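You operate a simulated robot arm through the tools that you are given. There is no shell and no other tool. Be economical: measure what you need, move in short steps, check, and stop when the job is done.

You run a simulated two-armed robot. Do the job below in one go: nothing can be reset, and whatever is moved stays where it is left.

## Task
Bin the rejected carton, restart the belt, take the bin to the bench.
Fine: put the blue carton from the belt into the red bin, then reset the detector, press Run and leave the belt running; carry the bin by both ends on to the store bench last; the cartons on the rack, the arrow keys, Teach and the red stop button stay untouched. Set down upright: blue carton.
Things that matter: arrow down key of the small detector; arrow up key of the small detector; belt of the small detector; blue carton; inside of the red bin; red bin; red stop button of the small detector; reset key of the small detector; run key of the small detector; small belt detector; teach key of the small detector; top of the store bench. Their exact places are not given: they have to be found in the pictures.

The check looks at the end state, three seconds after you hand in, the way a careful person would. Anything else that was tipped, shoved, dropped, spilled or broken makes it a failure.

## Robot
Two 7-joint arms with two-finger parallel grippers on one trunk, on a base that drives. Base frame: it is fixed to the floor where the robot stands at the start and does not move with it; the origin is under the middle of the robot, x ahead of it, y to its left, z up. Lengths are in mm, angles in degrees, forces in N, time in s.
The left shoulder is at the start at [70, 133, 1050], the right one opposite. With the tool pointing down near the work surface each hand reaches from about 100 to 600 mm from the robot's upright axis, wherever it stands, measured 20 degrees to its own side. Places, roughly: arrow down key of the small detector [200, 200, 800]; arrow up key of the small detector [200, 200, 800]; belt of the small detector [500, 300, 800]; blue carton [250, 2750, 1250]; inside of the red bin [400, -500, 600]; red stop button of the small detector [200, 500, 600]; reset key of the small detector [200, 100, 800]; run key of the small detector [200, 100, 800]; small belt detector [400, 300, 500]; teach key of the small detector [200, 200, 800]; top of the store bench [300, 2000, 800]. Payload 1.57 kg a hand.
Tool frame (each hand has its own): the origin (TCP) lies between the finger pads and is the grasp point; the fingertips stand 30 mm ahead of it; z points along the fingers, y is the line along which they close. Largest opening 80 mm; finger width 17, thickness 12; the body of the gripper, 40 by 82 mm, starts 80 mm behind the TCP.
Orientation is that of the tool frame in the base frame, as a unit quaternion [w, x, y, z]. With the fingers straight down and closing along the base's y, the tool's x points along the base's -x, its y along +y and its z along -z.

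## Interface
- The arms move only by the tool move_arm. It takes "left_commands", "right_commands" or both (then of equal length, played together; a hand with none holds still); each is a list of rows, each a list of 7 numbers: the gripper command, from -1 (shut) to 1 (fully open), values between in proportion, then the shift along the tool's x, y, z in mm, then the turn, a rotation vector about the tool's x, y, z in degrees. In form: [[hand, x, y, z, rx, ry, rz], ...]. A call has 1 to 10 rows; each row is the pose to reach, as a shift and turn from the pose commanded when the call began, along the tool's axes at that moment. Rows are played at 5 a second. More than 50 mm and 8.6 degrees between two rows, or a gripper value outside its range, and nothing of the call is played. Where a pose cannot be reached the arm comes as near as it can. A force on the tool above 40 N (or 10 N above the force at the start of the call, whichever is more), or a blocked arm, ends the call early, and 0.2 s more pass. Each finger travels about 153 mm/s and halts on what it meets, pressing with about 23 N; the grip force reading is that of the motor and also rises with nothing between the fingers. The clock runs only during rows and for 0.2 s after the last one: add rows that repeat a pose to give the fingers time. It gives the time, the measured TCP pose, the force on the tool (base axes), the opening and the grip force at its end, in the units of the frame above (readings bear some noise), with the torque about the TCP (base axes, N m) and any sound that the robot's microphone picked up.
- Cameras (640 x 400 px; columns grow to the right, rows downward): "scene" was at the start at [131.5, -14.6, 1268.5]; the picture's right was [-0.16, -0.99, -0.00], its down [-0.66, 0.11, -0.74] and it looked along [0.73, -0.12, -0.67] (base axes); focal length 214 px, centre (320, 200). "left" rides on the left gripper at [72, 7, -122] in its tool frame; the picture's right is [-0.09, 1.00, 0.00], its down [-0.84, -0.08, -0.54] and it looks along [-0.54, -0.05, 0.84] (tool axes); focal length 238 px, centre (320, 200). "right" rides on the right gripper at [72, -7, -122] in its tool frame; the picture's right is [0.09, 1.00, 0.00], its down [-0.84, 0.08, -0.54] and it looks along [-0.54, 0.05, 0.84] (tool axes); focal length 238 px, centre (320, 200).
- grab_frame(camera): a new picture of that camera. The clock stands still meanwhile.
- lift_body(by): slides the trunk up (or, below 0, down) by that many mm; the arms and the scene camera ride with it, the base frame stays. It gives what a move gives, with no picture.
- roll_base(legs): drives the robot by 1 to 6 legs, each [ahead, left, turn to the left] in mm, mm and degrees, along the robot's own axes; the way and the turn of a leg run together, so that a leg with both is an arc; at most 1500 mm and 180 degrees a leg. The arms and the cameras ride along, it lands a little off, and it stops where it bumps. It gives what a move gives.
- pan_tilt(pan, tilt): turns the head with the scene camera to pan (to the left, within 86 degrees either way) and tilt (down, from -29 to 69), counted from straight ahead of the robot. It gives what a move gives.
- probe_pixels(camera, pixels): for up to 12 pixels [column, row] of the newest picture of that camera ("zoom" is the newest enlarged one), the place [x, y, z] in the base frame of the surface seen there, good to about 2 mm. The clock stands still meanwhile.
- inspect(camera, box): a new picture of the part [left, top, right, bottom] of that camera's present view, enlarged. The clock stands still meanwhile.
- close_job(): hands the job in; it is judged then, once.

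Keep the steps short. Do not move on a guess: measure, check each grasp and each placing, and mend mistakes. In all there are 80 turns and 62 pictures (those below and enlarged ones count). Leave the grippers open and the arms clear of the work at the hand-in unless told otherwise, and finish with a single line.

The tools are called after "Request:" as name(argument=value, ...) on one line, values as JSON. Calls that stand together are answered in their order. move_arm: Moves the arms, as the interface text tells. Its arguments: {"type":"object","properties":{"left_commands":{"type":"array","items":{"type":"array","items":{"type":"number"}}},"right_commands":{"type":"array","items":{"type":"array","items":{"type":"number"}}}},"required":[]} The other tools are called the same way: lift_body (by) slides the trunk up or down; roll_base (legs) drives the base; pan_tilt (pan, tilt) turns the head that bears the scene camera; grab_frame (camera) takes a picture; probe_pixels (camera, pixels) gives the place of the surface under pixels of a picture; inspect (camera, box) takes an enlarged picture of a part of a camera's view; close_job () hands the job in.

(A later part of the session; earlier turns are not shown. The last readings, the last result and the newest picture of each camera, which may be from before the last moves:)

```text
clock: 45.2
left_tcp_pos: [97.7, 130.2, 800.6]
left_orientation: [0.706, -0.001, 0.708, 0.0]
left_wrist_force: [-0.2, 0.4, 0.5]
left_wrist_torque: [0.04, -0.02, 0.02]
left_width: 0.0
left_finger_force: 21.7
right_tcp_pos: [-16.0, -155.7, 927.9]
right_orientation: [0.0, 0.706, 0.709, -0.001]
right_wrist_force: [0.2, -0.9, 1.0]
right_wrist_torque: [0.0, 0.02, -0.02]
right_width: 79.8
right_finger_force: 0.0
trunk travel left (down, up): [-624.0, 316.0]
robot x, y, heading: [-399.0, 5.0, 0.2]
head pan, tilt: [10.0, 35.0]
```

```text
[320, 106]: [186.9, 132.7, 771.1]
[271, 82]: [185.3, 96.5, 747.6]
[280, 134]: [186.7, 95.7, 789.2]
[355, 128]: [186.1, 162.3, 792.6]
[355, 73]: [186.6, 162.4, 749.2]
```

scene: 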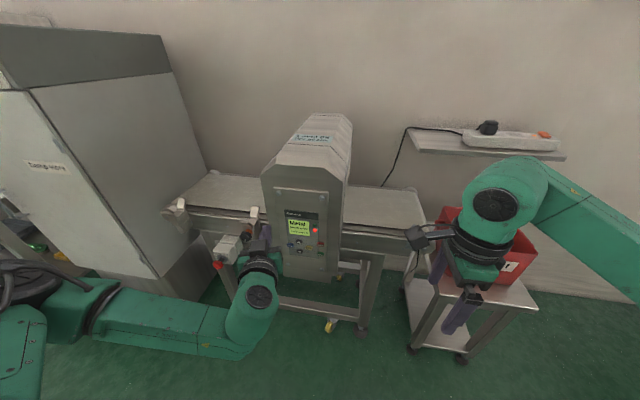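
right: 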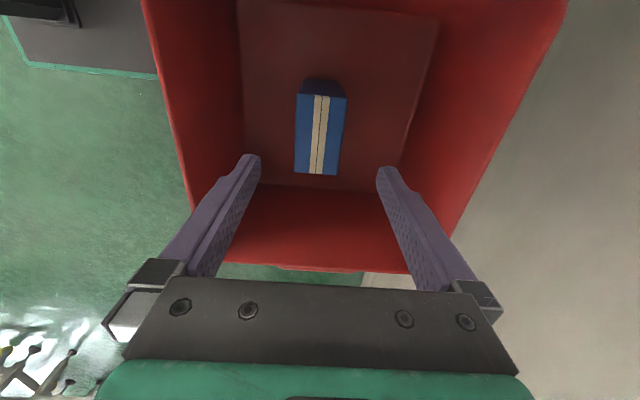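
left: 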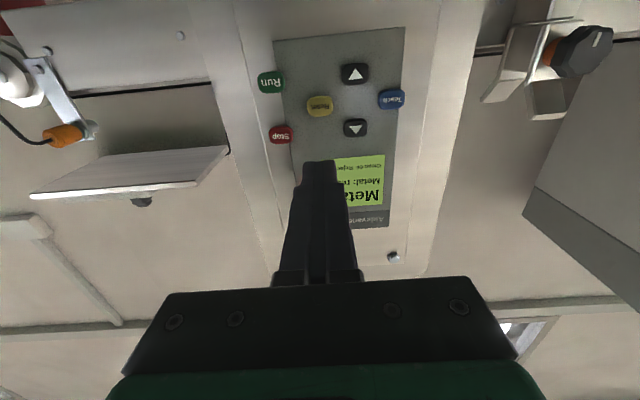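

I align with Reset: tip 12 mm short of it at z 774, y 132.

Request:
move_arm(left_commands=[[-1, 13, 1, 0, 0, 0, 0], [-1, 26.6, 1.8, 0, 0, 0, 0], [-1, 26.6, 1.8, 25, 0, 0, 0], [-1, 26.6, 1.8, 46, 0, 0, 0], [-1, 26.6, 1.8, 46, 0, 0, 0]])

Request:
grab_frame(camera="left")

```text
clock: 46.4
left_tcp_pos: [146.8, 132.7, 774.1]
left_orientation: [0.706, 0.0, 0.708, -0.001]
left_wrist_force: [-0.5, -0.1, -0.5]
left_wrist_torque: [0.01, 0.01, -0.02]
left_width: 0.0
left_finger_force: 21.3
right_tcp_pos: [-15.8, -156.0, 928.6]
right_orientation: [0.0, 0.705, 0.709, 0.001]
right_wrist_force: [0.3, 0.5, 1.0]
right_wrist_torque: [0.02, 0.0, -0.01]
right_width: 79.9
right_finger_force: 0.1
trunk travel left (down, up): [-624.0, 316.0]
robot x, y, heading: [-396.2, 6.3, -0.0]
head pan, tilt: [10.0, 35.0]
```

```text
34 pictures are left
```

left: 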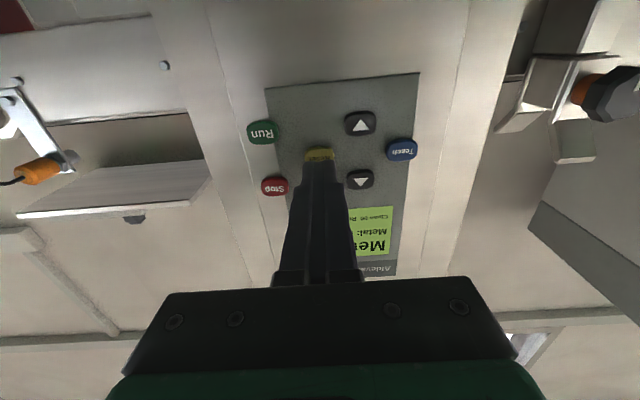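

The tip is on the line to Reset. I press slowly and retreat.

Request:
move_arm(left_commands=[[-1, 0, 0, 6, 0, 0, 0], [-1, 0, 0, 9, 0, 0, 0], [-1, 0, 0, 11, 0, 0, 0], [-1, 0, 0, 13, 0, 0, 0], [-1, 0, 0, 13, 0, 0, 0]])

```text
clock: 47.6
left_tcp_pos: [158.8, 132.1, 772.6]
left_orientation: [0.706, -0.001, 0.708, 0.0]
left_wrist_force: [-1.6, 0.6, 0.5]
left_wrist_torque: [0.02, 0.01, -0.02]
left_width: 0.1
left_finger_force: 21.0
right_tcp_pos: [-15.9, -154.5, 928.0]
right_orientation: [0.0, 0.705, 0.709, 0.0]
right_wrist_force: [0.1, -0.4, 0.3]
right_wrist_torque: [0.03, 0.01, -0.02]
right_width: 80.1
right_finger_force: 0.1
trunk travel left (down, up): [-624.0, 316.0]
robot x, y, heading: [-394.9, 2.9, 0.0]
head pan, tilt: [10.0, 35.0]
heard: click, click
```

I heard clicks. I retreat 40 mm and read the display.

Request:
move_arm(left_commands=[[-1, 0, 0, -15, 0, 0, 0], [-1, 0, 0, -45, 0, 0, 0], [-1, 0, 0, -45, 0, 0, 0]])

Request:
inspect(camera="scene", box=[276, 204, 340, 264])

Request:
grab_frame(camera="left")

```text
clock: 48.4
left_tcp_pos: [113.3, 132.8, 770.1]
left_orientation: [0.706, -0.001, 0.708, 0.0]
left_wrist_force: [-0.4, -0.1, 0.3]
left_wrist_torque: [-0.01, 0.01, 0.0]
left_width: 0.0
left_finger_force: 21.3
right_tcp_pos: [-15.7, -156.2, 929.2]
right_orientation: [0.0, 0.705, 0.709, 0.0]
right_wrist_force: [0.4, 0.6, 0.6]
right_wrist_torque: [0.04, 0.04, 0.01]
right_width: 80.3
right_finger_force: 0.0
trunk travel left (down, up): [-624.0, 316.0]
robot x, y, heading: [-397.9, 2.9, 0.0]
head pan, tilt: [10.0, 35.0]
```

```text
6.67 times, centred on (308, 234) of scene
```

zoom: 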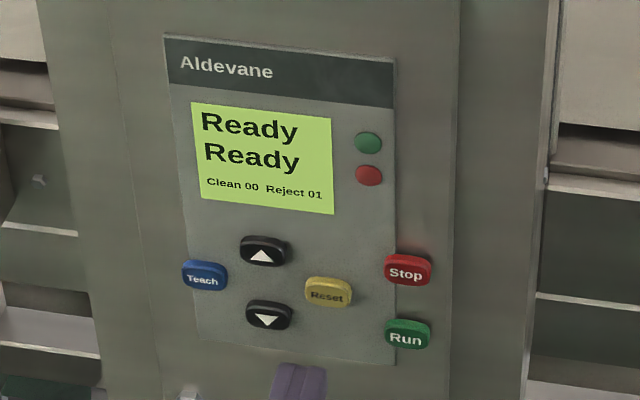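

```text
32 pictures are left
```

left: 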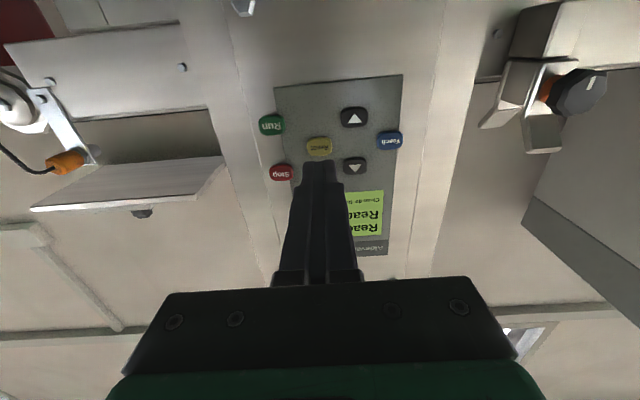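

The display says "Ready". Now I align with Run at (y 95, z 752), tip 10 mm short.

Request:
move_arm(left_commands=[[-1, 9, -19, 0, 0, 0, 0], [-1, 18, -38, 0, 0, 0, 0], [-1, 18, -38, 18, 0, 0, 0], [-1, 18, -38, 33, 0, 0, 0], [-1, 18, -38, 33, 0, 0, 0]])

Request:
grab_frame(camera="left")

```text
clock: 49.6
left_tcp_pos: [144.7, 95.6, 753.5]
left_orientation: [0.706, -0.001, 0.708, -0.001]
left_wrist_force: [0.6, -0.2, 0.1]
left_wrist_torque: [-0.02, 0.01, 0.01]
left_width: 0.0
left_finger_force: 21.7
right_tcp_pos: [-15.1, -155.1, 927.7]
right_orientation: [0.0, 0.706, 0.709, 0.0]
right_wrist_force: [-1.0, -0.6, -0.1]
right_wrist_torque: [0.01, 0.01, 0.0]
right_width: 79.8
right_finger_force: 0.1
trunk travel left (down, up): [-624.0, 316.0]
robot x, y, heading: [-394.8, 4.8, 0.1]
head pan, tilt: [10.0, 35.0]
```

```text
31 pictures are left
```

left: 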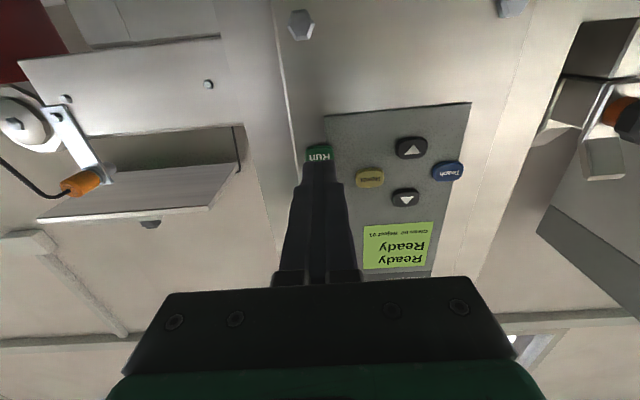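

The tip lines up with Run, and Stop is 40 mm above it. I press slowly, then retreat.

Request:
move_arm(left_commands=[[-1, 0, 0, 7, 0, 0, 0], [-1, 0, 0, 10, 0, 0, 0], [-1, 0, 0, 12, 0, 0, 0], [-1, 0, 0, 14, 0, 0, 0], [-1, 0, 0, 14, 0, 0, 0]])

Request:
move_arm(left_commands=[[-1, 0, 0, -15, 0, 0, 0], [-1, 0, 0, -55, 0, 0, 0], [-1, 0, 0, -55, 0, 0, 0]])

Request:
inspect(camera="scene", box=[276, 204, 340, 264])

```text
clock: 50.8
left_tcp_pos: [160.5, 94.9, 754.1]
left_orientation: [0.706, 0.0, 0.708, -0.001]
left_wrist_force: [-6.0, -0.4, -1.6]
left_wrist_torque: [-0.01, 0.07, -0.01]
left_width: 0.0
left_finger_force: 21.7
right_tcp_pos: [-15.8, -156.0, 930.1]
right_orientation: [-0.001, 0.705, 0.709, 0.001]
right_wrist_force: [-0.3, 0.2, 1.5]
right_wrist_torque: [-0.01, 0.02, 0.02]
right_width: 80.0
right_finger_force: 0.0
trunk travel left (down, up): [-624.0, 316.0]
robot x, y, heading: [-399.4, 3.7, 0.2]
head pan, tilt: [10.0, 35.0]
heard: click
```

```text
clock: 51.6
left_tcp_pos: [108.8, 94.3, 754.0]
left_orientation: [0.706, -0.001, 0.708, -0.001]
left_wrist_force: [-0.4, 0.9, -1.3]
left_wrist_torque: [-0.01, -0.04, 0.02]
left_width: 0.1
left_finger_force: 21.2
right_tcp_pos: [-14.5, -156.2, 928.2]
right_orientation: [0.0, 0.705, 0.709, 0.0]
right_wrist_force: [0.7, 0.6, 0.2]
right_wrist_torque: [0.01, 0.0, 0.01]
right_width: 79.6
right_finger_force: 0.1
trunk travel left (down, up): [-624.0, 316.0]
robot x, y, heading: [-395.2, 4.2, 0.4]
head pan, tilt: [10.0, 35.0]
```

```text
6.67 times, centred on (308, 234) of scene
```

zoom: 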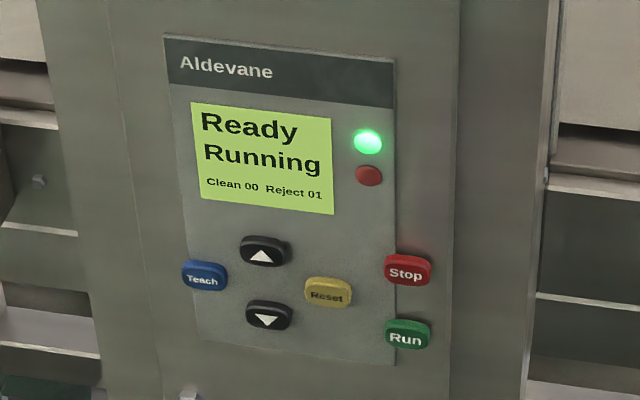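

"Running" with the green lamp on. Next I drive back and right, in front of the bin, before reorienting the arms.

Request:
roll_base(legs=[[-60, 0, 0], [0, -490, 0]])

Request:
move_arm(left_commands=[[-1, 0, 0, 0, 0, 8.5, 0], [-1, 0, 0, 0, 0, 17, 0], [-1, 0, 0, 0, 0, 25.5, 0], [-1, 0, 0, 0, 0, 34, 0], [-1, 0, 0, 0, 0, 42.5, 0], [-1, 0, 0, 0, 0, 51, 0], [-1, 0, 0, 0, 0, 59.5, 0], [-1, 0, 0, 0, 0, 68, 0], [-1, 0, 0, 0, 0, 76.5, 0], [-1, 0, 0, 0, 0, 85, 0]], right_commands=[[1, 0, 0, 0, 0, 0, -8.5], [1, 0, 0, 0, 0, 0, -17], [1, 0, 0, 0, 0, 0, -25.5], [1, 0, 0, 0, 0, 0, -34], [1, 0, 0, 0, 0, 0, -42.5], [1, 0, 0, 0, 0, 0, -51], [1, 0, 0, 0, 0, 0, -59.5], [1, 0, 0, 0, 0, 0, -68], [1, 0, 0, 0, 0, 0, -76.5], [1, 0, 0, 0, 0, 0, -85]])

Request:
pan_tilt(pan=0, tilt=40)

Request:
grab_frame(camera="scene")

```text
clock: 55.0
left_tcp_pos: [47.1, -399.4, 754.6]
left_orientation: [0.706, 0.001, 0.708, -0.002]
left_wrist_force: [-0.7, 0.2, -0.8]
left_wrist_torque: [0.02, -0.01, 0.0]
left_width: 0.0
left_finger_force: 21.2
right_tcp_pos: [-75.7, -646.8, 928.9]
right_orientation: [0.0, 0.708, 0.706, 0.0]
right_wrist_force: [0.2, -0.3, -0.1]
right_wrist_torque: [0.0, -0.03, 0.01]
right_width: 80.2
right_finger_force: 0.0
trunk travel left (down, up): [-624.0, 316.0]
robot x, y, heading: [-458.2, -483.5, -0.3]
head pan, tilt: [10.0, 35.0]
```

```text
clock: 57.2
left_tcp_pos: [47.9, -398.3, 754.1]
left_orientation: [0.04, 0.004, 0.999, -0.001]
left_wrist_force: [-0.1, -0.9, 0.4]
left_wrist_torque: [-0.02, -0.02, 0.01]
left_width: 0.0
left_finger_force: 20.9
right_tcp_pos: [-76.9, -648.1, 927.9]
right_orientation: [-0.001, 0.043, 0.999, 0.0]
right_wrist_force: [-0.5, 0.1, -0.1]
right_wrist_torque: [0.01, 0.02, 0.03]
right_width: 79.9
right_finger_force: 0.0
trunk travel left (down, up): [-624.0, 316.0]
robot x, y, heading: [-457.6, -482.3, -0.2]
head pan, tilt: [10.0, 35.0]
```

```text
clock: 58.0
left_tcp_pos: [46.9, -397.9, 753.9]
left_orientation: [0.043, 0.004, 0.999, 0.0]
left_wrist_force: [0.5, 0.3, 0.3]
left_wrist_torque: [0.0, -0.02, 0.0]
left_width: 0.2
left_finger_force: 21.9
right_tcp_pos: [-77.2, -647.7, 928.3]
right_orientation: [-0.001, 0.045, 0.999, 0.0]
right_wrist_force: [0.1, -0.2, -0.1]
right_wrist_torque: [0.02, 0.04, 0.0]
right_width: 80.0
right_finger_force: 0.1
trunk travel left (down, up): [-624.0, 316.0]
robot x, y, heading: [-459.1, -490.1, -0.5]
head pan, tilt: [0.0, 40.0]
```

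```text
29 pictures are left
```

scene: 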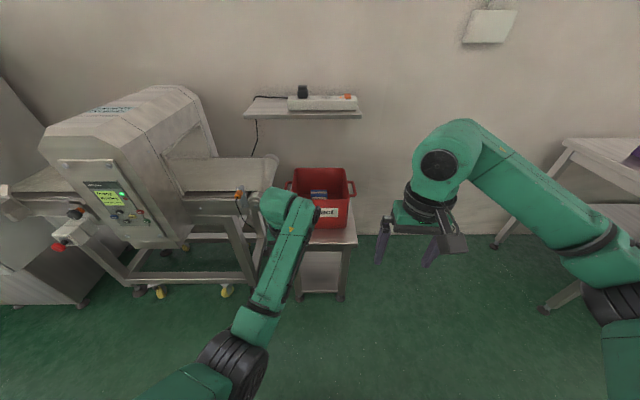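

The belt still runs (green lamp). I bring both hands to a symmetric pose above handle height, fingers down, open.

Request:
move_arm(left_commands=[[1, 14, 15, -33, 0, 1.3, 0], [1, 28, 30, -66, 0, 2.6, 0], [1, 42, 45, -99, 0, 3.9, 0], [1, 56.4, 60.5, -131, 0, 4.9, 0], [1, 56.4, 60.5, -131, 0, 4.9, 0]], right_commands=[[1, -14, 4, 12, 0, 0, -1.3], [1, -28, 8, 24, 0, 0, -2.6], [1, -42, 12, 36, 0, 0, -3.9], [1, -55.8, 16, 48, 0, 0, -5.1], [1, -55.8, 16, 48, 0, 0, -5.1]])

Request:
roll_base(legs=[[410, 0, 0]])

Request:
grab_frame(camera="scene")

Request:
grab_frame(camera="left")

Request:
grab_frame(camera="right")

```text
clock: 59.2
left_tcp_pos: [60.4, -306.1, 792.4]
left_orientation: [0.0, -0.009, 1.0, 0.014]
left_wrist_force: [-0.5, -0.1, 0.3]
left_wrist_torque: [0.0, 0.0, 0.0]
left_width: 80.2
left_finger_force: 0.1
left hand out of reach, approached as far as the arm can: row 1, 2, 3, 4, 5
right_tcp_pos: [-20.2, -638.3, 880.5]
right_orientation: [0.001, 0.0, 1.0, 0.0]
right_wrist_force: [0.8, -0.5, -0.4]
right_wrist_torque: [0.02, -0.01, -0.01]
right_width: 80.2
right_finger_force: 0.0
trunk travel left (down, up): [-624.0, 316.0]
robot x, y, heading: [-455.6, -483.7, -0.2]
head pan, tilt: [0.0, 40.0]
```

```text
clock: 61.9
left_tcp_pos: [469.4, -315.2, 798.2]
left_orientation: [0.005, -0.006, 1.0, 0.016]
left_wrist_force: [-0.3, -0.2, -0.4]
left_wrist_torque: [0.0, 0.01, -0.01]
left_width: 80.1
left_finger_force: 0.0
right_tcp_pos: [384.0, -647.3, 883.8]
right_orientation: [0.004, 0.004, 1.0, 0.002]
right_wrist_force: [-0.5, -0.5, 0.1]
right_wrist_torque: [0.01, -0.01, 0.02]
right_width: 80.0
right_finger_force: 0.0
trunk travel left (down, up): [-624.0, 316.0]
robot x, y, heading: [-46.4, -488.0, -0.7]
head pan, tilt: [0.0, 40.0]
stopped in leg 1: the robot was blocked; the commanded pose is now the measured one
```

```text
28 pictures are left
```

scene: 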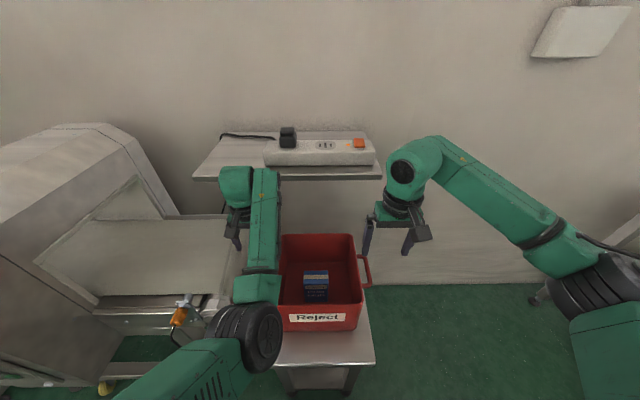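

```text
27 pictures are left
```

left: 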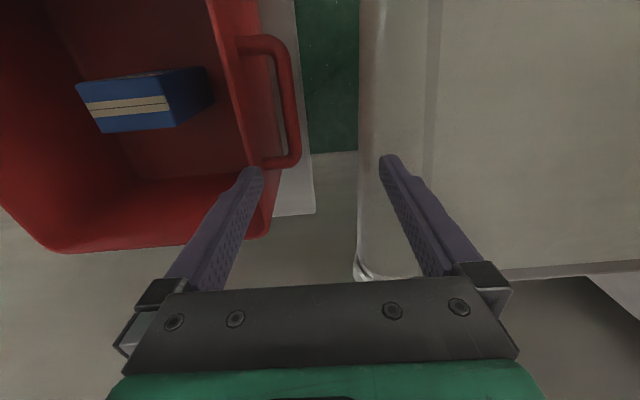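

```text
26 pictures are left
```

right: 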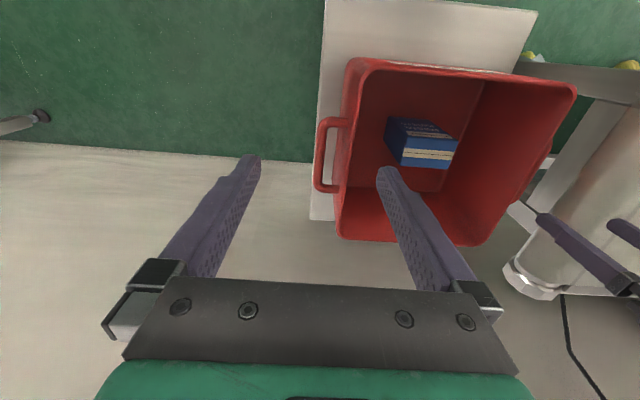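

The drive stopped at x≈−46, possibly the base touching the cart, and the left arm has a low, odd elbow. I check whether the bin or cart moved, and the handle geometry.

Request:
probe_pixels(camera="right", pixels=[[318, 155], [336, 120], [330, 188], [330, 155], [345, 66], [575, 92], [337, 235], [480, 243], [312, 215], [330, 5]])

Request:
probe_pixels(camera="left", pixels=[[287, 100], [262, 40], [280, 162], [268, 100], [242, 100], [264, 232], [362, 250], [313, 212]])

Request:
probe_pixels(camera="scene", pixels=[[288, 330], [362, 330], [280, 362], [375, 360], [245, 345], [262, 280], [262, 250]])

```text
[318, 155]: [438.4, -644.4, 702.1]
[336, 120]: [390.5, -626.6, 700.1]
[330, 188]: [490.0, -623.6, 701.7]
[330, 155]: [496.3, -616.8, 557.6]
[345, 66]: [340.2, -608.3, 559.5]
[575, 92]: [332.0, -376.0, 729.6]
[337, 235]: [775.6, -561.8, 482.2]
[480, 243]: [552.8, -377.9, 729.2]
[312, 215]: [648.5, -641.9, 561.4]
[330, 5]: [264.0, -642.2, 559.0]
```

```text
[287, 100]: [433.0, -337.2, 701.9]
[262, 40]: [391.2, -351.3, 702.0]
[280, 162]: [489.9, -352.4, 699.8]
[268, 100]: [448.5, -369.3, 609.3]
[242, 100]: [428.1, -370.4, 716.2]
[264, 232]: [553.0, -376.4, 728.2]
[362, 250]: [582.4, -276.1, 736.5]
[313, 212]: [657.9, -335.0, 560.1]
```

```text
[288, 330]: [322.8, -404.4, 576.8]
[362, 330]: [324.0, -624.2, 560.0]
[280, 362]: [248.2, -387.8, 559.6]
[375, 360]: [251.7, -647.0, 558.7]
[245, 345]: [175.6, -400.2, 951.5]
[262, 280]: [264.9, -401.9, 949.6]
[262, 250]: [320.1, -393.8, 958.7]
```

The bin is unmoved (handles at y −338 and −642, x 390–490, z≈702). I enlarge the handle to measure the gap between bar and wall.

Request:
inspect(camera="left", box=[220, 20, 320, 180])

```text
2.50 times, centred on (270, 100) of left
```

zoom: 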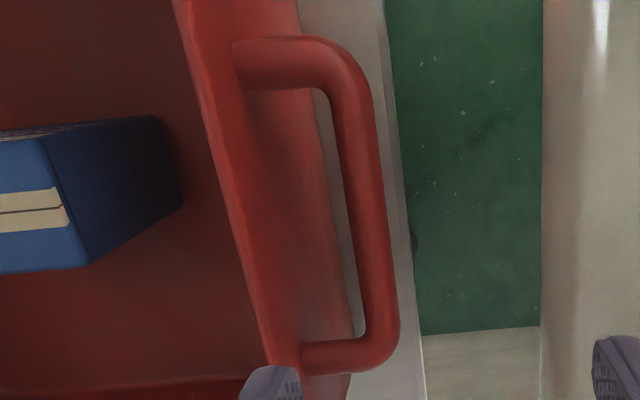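

Request:
probe_pixels(camera="zoom", pixels=[[240, 65], [365, 200], [345, 205], [388, 220], [335, 210], [250, 180], [235, 180], [270, 180], [215, 180], [300, 355], [350, 60], [310, 220]])

```text
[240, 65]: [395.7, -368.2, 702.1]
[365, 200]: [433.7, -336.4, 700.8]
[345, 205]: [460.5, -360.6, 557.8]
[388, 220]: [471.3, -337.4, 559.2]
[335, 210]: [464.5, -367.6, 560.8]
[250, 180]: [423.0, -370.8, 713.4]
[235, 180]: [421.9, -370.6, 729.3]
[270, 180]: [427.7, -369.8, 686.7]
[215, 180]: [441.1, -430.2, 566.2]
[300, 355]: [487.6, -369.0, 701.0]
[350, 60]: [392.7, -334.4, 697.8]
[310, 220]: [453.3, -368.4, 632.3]
```

The wall is at y=−370 and the bar centre at y≈−338, z≈696, with a 26 mm gap. A 28 mm opening fits over it. I position both hands above the handles.

Request:
move_arm(left_commands=[[0.4, 10, -8, 0, 0.6, 0.2, 0.2], [-0.3, 20, -16, 0, 1.2, 0.4, 0.5], [-0.3, 29, -23, 0, 1.8, 0.6, 0.7], [-0.3, 29, -23, 0, 1.8, 0.6, 0.7]], right_commands=[[0.4, -18, 3, 28, 0, 0.2, -0.2], [-0.3, -37, 5, 56, 0.1, 0.4, -0.4], [-0.3, -56, 8, 84, 0.2, 0.5, -0.5], [-0.3, -56, 8, 84, 0.2, 0.5, -0.5]])

Request:
grab_frame(camera="left")

Request:
grab_frame(camera="right")

```text
clock: 63.1
left_tcp_pos: [468.1, -304.6, 784.4]
left_orientation: [0.007, -0.02, 1.0, 0.016]
left_wrist_force: [-0.8, -0.1, 0.0]
left_wrist_torque: [-0.01, -0.04, -0.01]
left_width: 28.0
left_finger_force: 0.0
left hand out of reach, approached as far as the arm can: row 1, 2, 3, 4
right_tcp_pos: [446.2, -635.9, 796.8]
right_orientation: [-0.003, -0.001, 1.0, -0.002]
right_wrist_force: [0.5, 0.4, -0.6]
right_wrist_torque: [0.0, 0.01, 0.04]
right_width: 28.2
right_finger_force: 0.0
trunk travel left (down, up): [-624.0, 316.0]
robot x, y, heading: [-44.3, -486.6, -0.6]
head pan, tilt: [0.0, 40.0]
stopped in row 4 (left hand): the arm was blocked; the commanded pose is now the measured one
```

```text
24 pictures are left
```

left: 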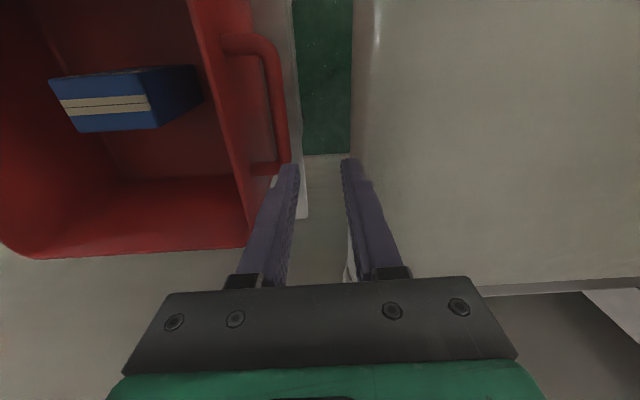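

```text
23 pictures are left
```

right: 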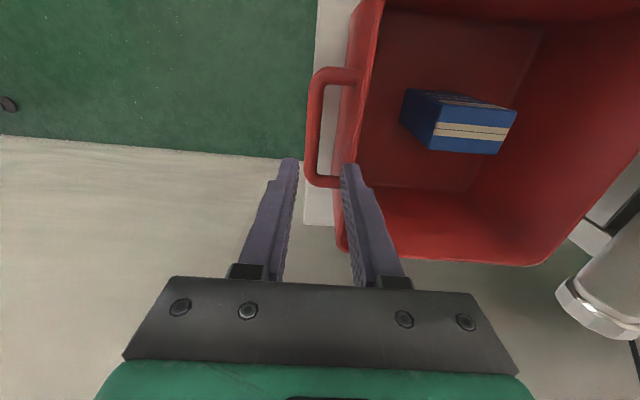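

The left arm's elbow is folded inward, which blocks it. I back the robot off into free space and swing the left hand outward to unfold it.

Request:
roll_base(legs=[[-420, 0, 0]])

Request:
move_arm(left_commands=[[1, 10, 40, -10, 0, 0, 0], [1, 20, 80, -20, 0, 0, 0], [1, 30, 120, -30, 0, 0, 0], [1, 40, 160, -40, 0, 0, 0], [1, 50, 200, -50, 0, 0, 0], [1, 50, 240, -60, 0, 0, 0], [1, 50, 240, -60, 0, 0, 0]])

Request:
pan_tilt(pan=15, tilt=45)

Request:
grab_frame(camera="scene")

```text
clock: 65.6
left_tcp_pos: [55.3, -304.6, 782.3]
left_orientation: [0.006, -0.012, 1.0, 0.016]
left_wrist_force: [0.3, -0.2, -0.7]
left_wrist_torque: [0.0, -0.03, -0.01]
left_width: 28.1
left_finger_force: 0.0
right_tcp_pos: [28.4, -635.1, 797.3]
right_orientation: [-0.005, 0.009, 1.0, -0.002]
right_wrist_force: [-0.7, -0.3, 0.3]
right_wrist_torque: [-0.01, 0.01, -0.01]
right_width: 28.3
right_finger_force: 0.0
trunk travel left (down, up): [-624.0, 316.0]
robot x, y, heading: [-459.7, -480.6, -1.9]
head pan, tilt: [0.0, 40.0]
```

```text
clock: 67.2
left_tcp_pos: [0.2, -71.3, 852.4]
left_orientation: [0.006, -0.012, 1.0, 0.017]
left_wrist_force: [0.0, 0.9, 0.0]
left_wrist_torque: [0.02, 0.0, 0.01]
left_width: 80.1
left_finger_force: 0.0
right_tcp_pos: [27.2, -633.6, 796.7]
right_orientation: [-0.003, 0.008, 1.0, -0.002]
right_wrist_force: [1.0, -0.9, -0.8]
right_wrist_torque: [0.04, 0.04, 0.01]
right_width: 28.0
right_finger_force: 0.0
trunk travel left (down, up): [-624.0, 316.0]
robot x, y, heading: [-460.1, -482.7, -1.6]
head pan, tilt: [0.0, 40.0]
```

```text
clock: 68.0
left_tcp_pos: [0.7, -70.7, 852.1]
left_orientation: [0.005, -0.013, 1.0, 0.016]
left_wrist_force: [-0.6, 0.4, -0.8]
left_wrist_torque: [0.02, -0.01, -0.02]
left_width: 80.0
left_finger_force: 0.0
right_tcp_pos: [27.5, -634.1, 796.3]
right_orientation: [-0.004, 0.007, 1.0, -0.002]
right_wrist_force: [-0.2, 0.5, -0.4]
right_wrist_torque: [-0.01, 0.01, 0.01]
right_width: 28.1
right_finger_force: 0.0
trunk travel left (down, up): [-624.0, 316.0]
robot x, y, heading: [-462.8, -476.6, -1.8]
head pan, tilt: [15.0, 45.0]
```

```text
22 pictures are left
```

scene: 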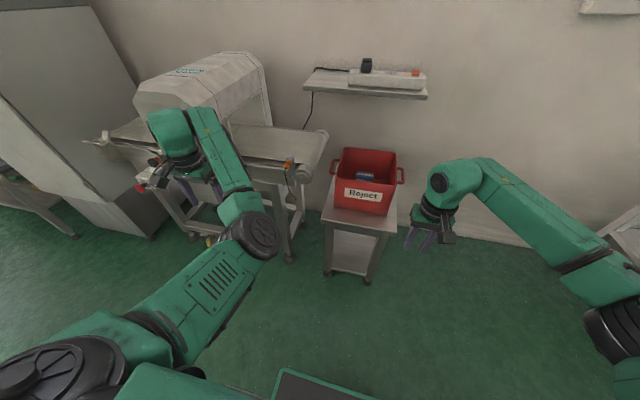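

The left elbow is still on the wrong side. I raise the hand toward its original high pose (known good for an elbow-out posture) and see if it unfolds.

Request:
move_arm(left_commands=[[1, 0, -20, -45, 0, 0, 0], [1, 5, -40, -90, 0, 0, 0], [1, 10, -60, -135, 0, 0, 0], [1, 20, -80, -180, 0, 0, 0], [1, 30, -100, -225, 0, 0, 0], [1, 40, -120, -270, 0, 0, 0], [1, 50, -140, -315, 0, 0, 0], [1, 60, -160, -360, 0, 0, 0], [1, 70, -180, -370, 0, 0, 0], [1, 70, -200, -370, 0, 0, 0]])

Request:
grab_frame(camera="scene")

```text
refused: row 4 steps farther than a row can; nothing moved
```

```text
21 pictures are left
```

scene: 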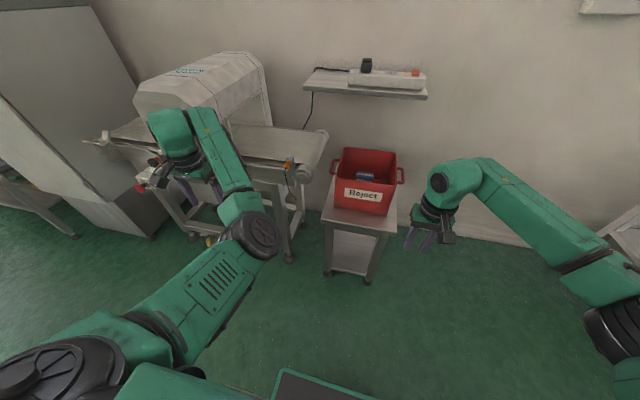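

Row spacing was too large. I resend with smaller steps.

Request:
move_arm(left_commands=[[1, 5, -15, -40, 0, 0, 0], [1, 10, -30, -80, 0, 0, 0], [1, 15, -45, -120, 0, 0, 0], [1, 20, -60, -160, 0, 0, 0], [1, 25, -75, -200, 0, 0, 0], [1, 30, -90, -240, 0, 0, 0], [1, 35, -105, -280, 0, 0, 0], [1, 40, -120, -320, 0, 0, 0], [1, 45, -135, -360, 0, 0, 0], [1, 50, -150, -370, 0, 0, 0]])

Request:
grab_frame(camera="scene")

```text
clock: 70.2
left_tcp_pos: [-56.1, -230.5, 1214.9]
left_orientation: [0.008, -0.013, 1.0, 0.017]
left_wrist_force: [-0.2, 0.5, 0.2]
left_wrist_torque: [-0.01, -0.04, 0.0]
left_width: 79.9
left_finger_force: 0.0
left hand out of reach, approached as far as the arm can: row 5, 6, 7
right_tcp_pos: [26.7, -634.8, 798.3]
right_orientation: [-0.003, 0.008, 1.0, -0.002]
right_wrist_force: [0.5, -0.2, 0.2]
right_wrist_torque: [0.04, -0.01, 0.01]
right_width: 27.9
right_finger_force: 0.1
trunk travel left (down, up): [-624.0, 316.0]
robot x, y, heading: [-462.6, -477.7, -1.8]
head pan, tilt: [15.0, 45.0]
```

```text
20 pictures are left
```

scene: 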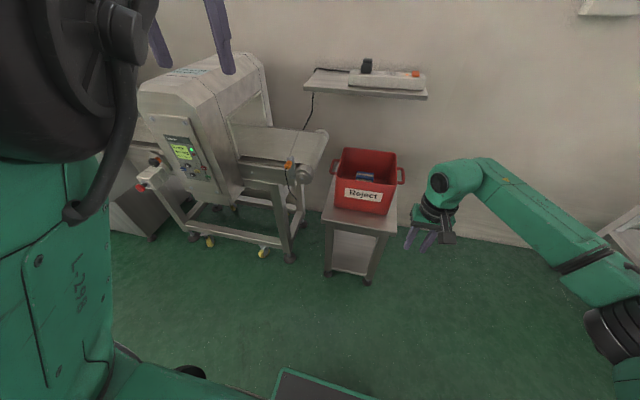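

The left arm is back in its original posture. I straighten the heading (+1.8°) and then lower the left hand with the elbow outside.

Request:
roll_base(legs=[[0, 0, 1.8]])

Request:
move_arm(left_commands=[[1, -8, -11, 33, 0.2, 0.1, 0.3], [1, -16, -22, 66, 0.4, 0.2, 0.7], [1, -24, -33, 100, 0.6, 0.3, 1], [1, -32, -44, 133, 0.8, 0.4, 1.3], [1, -40, -55, 167, 1, 0.5, 1.6], [1, -48, -66, 200, 1.2, 0.6, 2], [1, -57, -77, 234, 1.4, 0.7, 2.3], [1, -65, -88, 268, 1.6, 0.8, 2.7], [1, -73, -99, 300, 1.8, 0.9, 3], [1, -82, -110, 335, 1.9, 0.9, 3.3]])

Request:
grab_frame(camera="scene")

```text
clock: 71.0
left_tcp_pos: [-60.0, -219.4, 1211.0]
left_orientation: [0.005, -0.029, 0.999, 0.017]
left_wrist_force: [-0.2, -0.4, 0.5]
left_wrist_torque: [0.01, 0.02, 0.01]
left_width: 79.6
left_finger_force: 0.0
right_tcp_pos: [33.1, -619.1, 795.7]
right_orientation: [-0.006, -0.007, 1.0, -0.001]
right_wrist_force: [0.6, 0.3, 0.6]
right_wrist_torque: [0.03, -0.01, -0.01]
right_width: 27.8
right_finger_force: 0.1
trunk travel left (down, up): [-624.0, 316.0]
robot x, y, heading: [-461.1, -477.4, 0.1]
head pan, tilt: [15.0, 45.0]
```

```text
clock: 73.2
left_tcp_pos: [91.3, -268.8, 878.5]
left_orientation: [-0.004, 0.001, 1.0, 0.001]
left_wrist_force: [0.7, 0.9, -0.4]
left_wrist_torque: [-0.01, 0.0, 0.03]
left_width: 80.1
left_finger_force: 0.1
left hand out of reach, approached as far as the arm can: row 2, 3, 4, 5, 6, 7, 8, 9, 10
right_tcp_pos: [34.0, -618.1, 795.3]
right_orientation: [-0.005, -0.008, 1.0, -0.001]
right_wrist_force: [-1.2, 0.4, -0.1]
right_wrist_torque: [-0.01, 0.0, 0.02]
right_width: 28.0
right_finger_force: 0.0
trunk travel left (down, up): [-624.0, 316.0]
robot x, y, heading: [-462.9, -481.2, -0.0]
head pan, tilt: [15.0, 45.0]
```

```text
19 pictures are left
```

scene: 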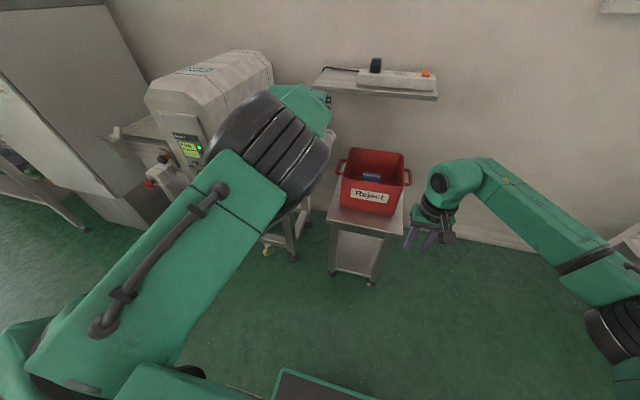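

The left arm now works elbow-up and prefers about 550 mm ahead. I use that: bring both hands to 550 mm ahead, ±151 mm, z 800.

Request:
move_arm(left_commands=[[1, 1, -12, 16, 0, -0.1, 0], [1, 2, -24, 32, 0, -0.2, 0], [1, 3, -36, 48, 0, -0.3, 0], [1, 4, -48, 64, 0, -0.4, 0], [1, 4, -61, 79, 0.1, -0.5, -0.1], [1, 4, -61, 79, 0.1, -0.5, -0.1]], right_commands=[[-0.3, -10, -3, -1, 0, -0.1, 0.2], [-0.3, -20, -6, -2, 0, -0.2, 0.4], [-0.3, -30, -9, -3, 0, -0.4, 0.6], [-0.3, -40, -12, -4, 0, -0.5, 0.8], [-0.3, -53, -14, -5, -0.1, -0.6, 0.9], [-0.3, -53, -14, -5, -0.1, -0.6, 0.9]])

```text
clock: 74.6
left_tcp_pos: [114.3, -305.2, 813.5]
left_orientation: [0.002, -0.001, 1.0, 0.0]
left_wrist_force: [0.1, 0.1, -0.1]
left_wrist_torque: [0.0, -0.02, -0.03]
left_width: 79.9
left_finger_force: 0.2
left hand out of reach, approached as far as the arm can: row 1, 2, 3, 4, 5, 6
right_tcp_pos: [86.5, -634.3, 800.5]
right_orientation: [0.002, 0.0, 1.0, -0.001]
right_wrist_force: [0.4, -0.5, -0.4]
right_wrist_torque: [0.0, 0.0, -0.02]
right_width: 28.0
right_finger_force: 0.1
trunk travel left (down, up): [-624.0, 316.0]
robot x, y, heading: [-461.9, -478.4, 0.0]
head pan, tilt: [15.0, 45.0]
```

Still at the fold limit. I take the left hand to the mirror of the right hand's start pose (441 ahead, 338 left, z 1000), turning −z to coax the elbow outward.

Request:
move_arm(left_commands=[[1, 19, 24, -27, 0, 0, 0], [1, 38, 47, -53, 0, 0, 0], [1, 57, 71, -80, 0, 0, 0], [1, 76, 94, -107, 0, 0, 0], [1, 95, 118, -134, 0, 0, 0], [1, 115, 141, -160, 0, 0, 0], [1, 134, 165, -187, 0, 0, 0], [1, 134, 165, -187, 0, 0, -8], [1, 134, 165, -187, 0, 0, -16], [1, 134, 165, -187, 0, 0, -24]])

Request:
move_arm(left_commands=[[1, 0, 0, 0, 0, 0, -8], [1, 0, 0, 0, 0, 0, -16], [1, 0, 0, 0, 0, 0, -24], [1, 0, 0, 0, 0, 0, -32], [1, 0, 0, 0, 0, 0, -40], [1, 0, 0, 0, 0, 0, -48], [1, 0, 0, 0, 0, 0, -56], [1, 0, 0, 0, 0, 0, -64]])

Request:
grab_frame(camera="scene")

```text
clock: 76.8
left_tcp_pos: [-22.2, -136.9, 998.9]
left_orientation: [0.001, -0.211, 0.977, -0.004]
left_wrist_force: [-0.8, 0.1, -0.6]
left_wrist_torque: [0.01, -0.01, -0.01]
left_width: 80.2
left_finger_force: 0.1
left hand out of reach, approached as far as the arm can: row 1, 2
right_tcp_pos: [85.6, -633.9, 800.4]
right_orientation: [0.002, 0.0, 1.0, -0.001]
right_wrist_force: [1.0, -0.4, 0.2]
right_wrist_torque: [0.0, 0.0, -0.02]
right_width: 28.0
right_finger_force: 0.1
trunk travel left (down, up): [-624.0, 316.0]
robot x, y, heading: [-460.2, -481.3, -0.1]
head pan, tilt: [15.0, 45.0]
```

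```text
clock: 78.6
left_tcp_pos: [-22.8, -135.8, 999.0]
left_orientation: [0.0, -0.698, 0.716, -0.005]
left_wrist_force: [0.0, -0.1, 0.0]
left_wrist_torque: [0.02, 0.0, 0.0]
left_width: 80.1
left_finger_force: 0.0
right_tcp_pos: [85.4, -634.6, 801.2]
right_orientation: [0.002, 0.0, 1.0, -0.001]
right_wrist_force: [-0.1, -0.4, 0.1]
right_wrist_torque: [0.04, -0.01, 0.05]
right_width: 28.1
right_finger_force: 0.0
trunk travel left (down, up): [-624.0, 316.0]
robot x, y, heading: [-458.1, -478.2, -0.1]
head pan, tilt: [15.0, 45.0]
```

```text
18 pictures are left
```

scene: 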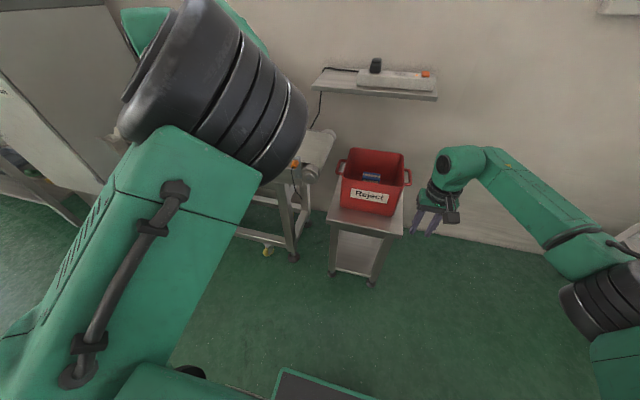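

The elbow stays inward. I raise the hand high again while undoing the yaw (that restored the elbow-out posture before), then come down further out.

Request:
move_arm(left_commands=[[1, 0, 5, -24, 0, 0, 8.5], [1, 0, 10, -48, 0, 0, 17], [1, 0, 15, -72, 0, 0, 25.5], [1, 0, 20, -96, 0, 0, 34], [1, 0, 25, -120, 0, 0, 42.5], [1, 0, 30, -144, 0, 0, 51], [1, 0, 35, -168, 0, 0, 59.5], [1, 0, 40, -192, 0, 0, 68], [1, 0, 45, -216, 0, 0, 76.5], [1, 0, 48, -230, 0, 0, 85]])

Request:
move_arm(left_commands=[[1, 0, -15, 0, 0, 0, 3], [1, 0, -40, 0, 0, 0, 3], [1, 0, -70, 0, 0, 0, 3], [1, 0, -100, 0, 0, 0, 3], [1, 0, -130, 0, 0, 0, 3], [1, 0, -160, 0, 0, 0, 3], [1, 0, -190, 0, 0, 0, 3]])

Request:
grab_frame(camera="scene")

```text
clock: 80.8
left_tcp_pos: [-75.4, -141.5, 1214.0]
left_orientation: [0.003, -0.025, 1.0, -0.001]
left_wrist_force: [0.2, -0.7, 0.6]
left_wrist_torque: [0.04, 0.03, 0.04]
left_width: 79.9
left_finger_force: 0.0
left hand out of reach, approached as far as the arm can: row 9, 10
right_tcp_pos: [86.5, -634.4, 800.7]
right_orientation: [0.001, 0.001, 1.0, 0.0]
right_wrist_force: [-0.5, 0.0, -0.3]
right_wrist_torque: [0.03, -0.01, -0.03]
right_width: 28.0
right_finger_force: 0.0
trunk travel left (down, up): [-624.0, 316.0]
robot x, y, heading: [-459.8, -479.2, 0.0]
head pan, tilt: [15.0, 45.0]
```

```text
clock: 82.4
left_tcp_pos: [-46.0, -280.9, 1192.7]
left_orientation: [0.004, -0.002, 1.0, -0.005]
left_wrist_force: [-0.2, -0.2, 0.4]
left_wrist_torque: [-0.01, 0.02, -0.02]
left_width: 80.3
left_finger_force: 0.1
left hand out of reach, approached as far as the arm can: row 4, 5, 6, 7
right_tcp_pos: [85.1, -635.3, 800.1]
right_orientation: [0.0, 0.0, 1.0, -0.001]
right_wrist_force: [0.1, 0.5, 0.0]
right_wrist_torque: [0.0, 0.0, 0.02]
right_width: 28.0
right_finger_force: 0.1
trunk travel left (down, up): [-624.0, 316.0]
robot x, y, heading: [-462.4, -479.5, 0.1]
head pan, tilt: [15.0, 45.0]
```

```text
17 pictures are left
```

scene: 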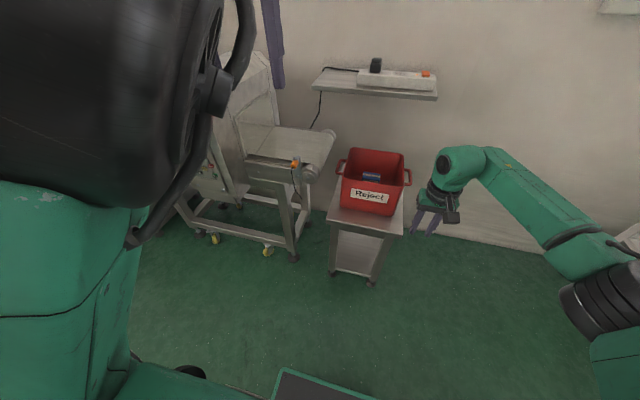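

Different approach: keep the left elbow-up posture, which reaches fine about 240 mm left and 560 mm ahead, and shift the robot sideways instead. I test both hands in free space.

Request:
move_arm(left_commands=[[1, -30, 8, 35, 0, 0, 0], [1, -60, 16, 70, 0, 0, 0], [1, -85, 22, 112, 0, 0, 0], [1, -105, 28, 155, 0, 0, 0], [1, -120, 34, 200, 0, 0, 0], [1, -135, 38, 245, 0, 0, 0], [1, -144, 42, 290, 0, 0, 0], [1, -144, 42, 335, 0, 0, 0], [1, -144, 42, 365, 0, 0, 0], [1, -144, 42, 393, 0.6, -0.5, 0.2]], right_commands=[[-0.3, -1, 10, 0, 0, 0, 0], [-0.3, -2, 20, 0, 0, 0, 0], [-0.3, -4, 30, 0, 0, 0, 0], [-0.3, -6, 40, 0, 0, 0, 0], [-0.3, -8, 50, 0, 0, 0, 0], [-0.3, -10, 60, 0, 0, 0, 0], [-0.3, -13, 70, 0, 0, 0, 0], [-0.3, -13, 80, 0, 0, 0, 0], [-0.3, -13, 90, 0, 0, 0, 0], [-0.3, -13, 94, 0, 0, 0, 0]])

Request:
move_arm(left_commands=[[-0.3, 0, 0, 25, 0, 0, 0], [-0.3, 0, 0, 50, 0, 0, 0], [-0.3, 0, 0, 75, 0, 0, 0], [-0.3, 0, 0, 100, 0, 0, 0], [-0.3, 0, 0, 100, 0, 0, 0]], right_commands=[[-0.3, 0, 0, 25, 0, 0, 0], [-0.3, 0, 0, 50, 0, 0, 0], [-0.3, 0, 0, 75, 0, 0, 0], [-0.3, 0, 0, 100, 0, 0, 0], [-0.3, 0, 0, 100, 0, 0, 0]])

```text
clock: 84.6
left_tcp_pos: [95.3, -242.1, 801.1]
left_orientation: [0.006, 0.002, 1.0, -0.007]
left_wrist_force: [0.1, 0.4, -0.4]
left_wrist_torque: [-0.01, 0.01, -0.01]
left_width: 80.0
left_finger_force: 0.1
right_tcp_pos: [98.8, -538.1, 799.2]
right_orientation: [0.001, 0.0, 1.0, -0.002]
right_wrist_force: [-1.0, 0.9, 0.0]
right_wrist_torque: [-0.02, -0.04, -0.02]
right_width: 27.8
right_finger_force: 0.0
trunk travel left (down, up): [-624.0, 316.0]
robot x, y, heading: [-461.7, -483.2, 0.2]
head pan, tilt: [15.0, 45.0]
```

```text
clock: 85.8
left_tcp_pos: [96.4, -244.3, 702.1]
left_orientation: [0.007, 0.002, 1.0, -0.006]
left_wrist_force: [-0.1, -0.5, -0.1]
left_wrist_torque: [0.01, 0.0, 0.0]
left_width: 28.2
left_finger_force: 0.1
right_tcp_pos: [100.1, -538.9, 700.5]
right_orientation: [0.002, 0.0, 1.0, -0.002]
right_wrist_force: [0.1, 0.4, 0.3]
right_wrist_torque: [0.02, 0.02, 0.01]
right_width: 28.0
right_finger_force: 0.0
trunk travel left (down, up): [-624.0, 316.0]
robot x, y, heading: [-461.0, -483.4, 0.0]
head pan, tilt: [15.0, 45.0]
```

Both hands reach handle height. I raise them 100, shift the robot right, and drive forward over the bin.

Request:
move_arm(left_commands=[[-0.3, 0, 2, -35, -0.2, 0.3, 0], [-0.3, 0, 2, -70, -0.4, 0.5, -0.1], [-0.3, 0, 2, -105, -0.7, 0.8, -0.2], [-0.3, 0, 2, -105, -0.7, 0.8, -0.2]], right_commands=[[-0.3, 0, -4, -35, 0, 0, 0], [-0.3, 0, -4, -70, 0, 0, 0], [-0.3, 0, -4, -105, 0, 0.2, 0], [-0.3, 0, -4, -105, 0, 0.2, 0]])

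Request:
roll_base(legs=[[0, -95, 0], [342, 0, 0]])

Request:
grab_frame(camera="left")

Request:
grab_frame(camera="right")

```text
clock: 86.8
left_tcp_pos: [97.0, -238.7, 805.5]
left_orientation: [0.0, 0.0, 1.0, 0.0]
left_wrist_force: [0.0, 0.2, -1.1]
left_wrist_torque: [-0.01, 0.06, 0.01]
left_width: 27.9
left_finger_force: 0.0
right_tcp_pos: [98.4, -542.0, 807.7]
right_orientation: [-0.001, 0.0, 1.0, -0.001]
right_wrist_force: [0.8, -0.1, 0.5]
right_wrist_torque: [0.0, 0.0, 0.0]
right_width: 28.1
right_finger_force: 0.1
trunk travel left (down, up): [-624.0, 316.0]
robot x, y, heading: [-460.5, -480.1, -0.1]
head pan, tilt: [15.0, 45.0]
```

```text
clock: 89.8
left_tcp_pos: [437.2, -331.9, 806.1]
left_orientation: [-0.002, -0.004, 1.0, 0.0]
left_wrist_force: [0.6, -0.5, 1.4]
left_wrist_torque: [-0.02, -0.02, 0.03]
left_width: 28.2
left_finger_force: 0.1
right_tcp_pos: [441.8, -632.5, 806.3]
right_orientation: [0.0, -0.003, 1.0, -0.001]
right_wrist_force: [-0.9, 0.2, 0.3]
right_wrist_torque: [-0.02, -0.02, -0.01]
right_width: 28.0
right_finger_force: 0.2
trunk travel left (down, up): [-624.0, 316.0]
robot x, y, heading: [-117.2, -577.2, 0.5]
head pan, tilt: [15.0, 45.0]
```

```text
16 pictures are left
```

left: 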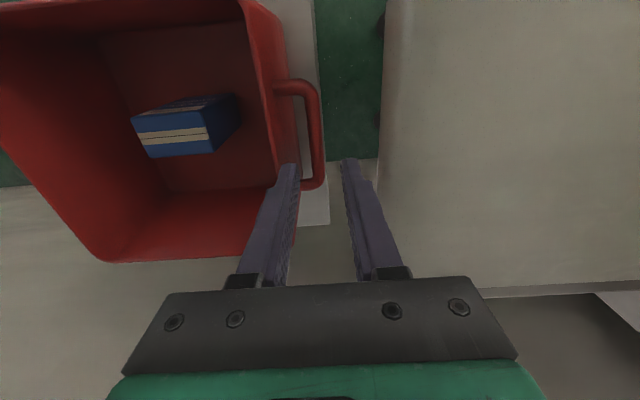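

```text
15 pictures are left
```

right: 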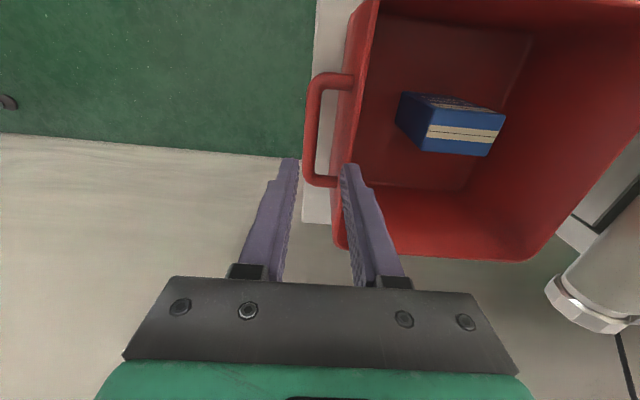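

Both hands are over the handles. I measure both bars and walls precisely.

Request:
probe_pixels(camera="left", pixels=[[310, 110], [313, 130], [316, 150], [319, 130], [308, 130], [278, 120], [275, 88]])

Request:
probe_pixels(camera="right", pixels=[[312, 110], [310, 130], [308, 150], [316, 130], [305, 130], [356, 120], [353, 80]])

```text
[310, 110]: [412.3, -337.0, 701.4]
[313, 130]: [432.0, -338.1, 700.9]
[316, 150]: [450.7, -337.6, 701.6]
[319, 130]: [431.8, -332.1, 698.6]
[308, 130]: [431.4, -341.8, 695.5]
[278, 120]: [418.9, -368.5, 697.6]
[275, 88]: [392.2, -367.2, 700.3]
```

```text
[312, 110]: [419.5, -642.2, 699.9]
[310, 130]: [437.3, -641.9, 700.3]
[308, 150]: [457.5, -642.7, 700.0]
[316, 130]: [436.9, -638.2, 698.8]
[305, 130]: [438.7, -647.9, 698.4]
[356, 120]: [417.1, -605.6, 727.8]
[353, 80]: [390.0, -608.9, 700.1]
```

Bars: left centre y −337.4, right y −642.3, top z≈702. I align, descend to just above the bars, and check.

Request:
move_arm(left_commands=[[-0.3, -2, -3, 20, 0, 0, 0.2], [-0.3, -4, -5.6, 40, 0, -0.2, 0.4], [-0.3, -4, -5.6, 66, 0, -0.2, 0.4], [-0.3, -4, -5.6, 66, 0, -0.2, 0.4]], right_commands=[[-0.3, 0, -5, 20, 0, 0, 0.2], [-0.3, 1, -9.8, 40, 0, 0, 0.4], [-0.3, 1, -9.8, 66, 0, 0, 0.4], [-0.3, 1, -9.8, 66, 0, 0, 0.4]])

Request:
grab_frame(camera="left")

Request:
grab_frame(camera="right")

```text
clock: 90.8
left_tcp_pos: [441.4, -337.5, 741.6]
left_orientation: [0.001, 0.0, 1.0, 0.0]
left_wrist_force: [-0.4, -0.7, -0.2]
left_wrist_torque: [-0.03, -0.02, 0.0]
left_width: 28.1
left_finger_force: 0.0
right_tcp_pos: [437.0, -642.0, 740.9]
right_orientation: [0.001, 0.0, 1.0, -0.001]
right_wrist_force: [0.5, 0.4, -0.4]
right_wrist_torque: [0.0, -0.02, 0.0]
right_width: 27.9
right_finger_force: 0.1
trunk travel left (down, up): [-624.0, 316.0]
robot x, y, heading: [-118.7, -574.9, 0.4]
head pan, tilt: [15.0, 45.0]
```

```text
14 pictures are left
```

left: 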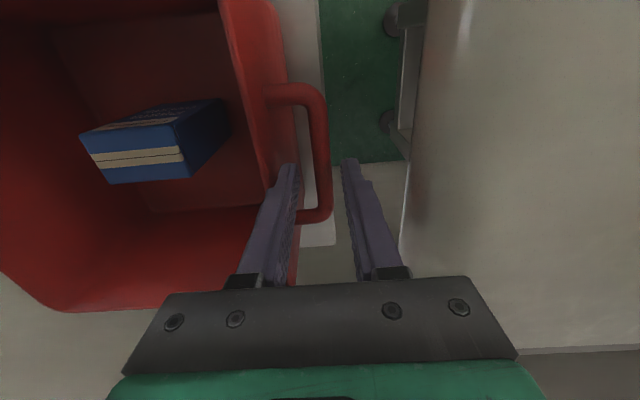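

```text
13 pictures are left
```

right: 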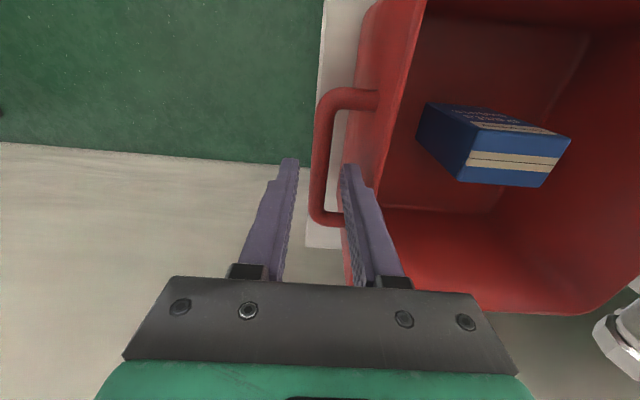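

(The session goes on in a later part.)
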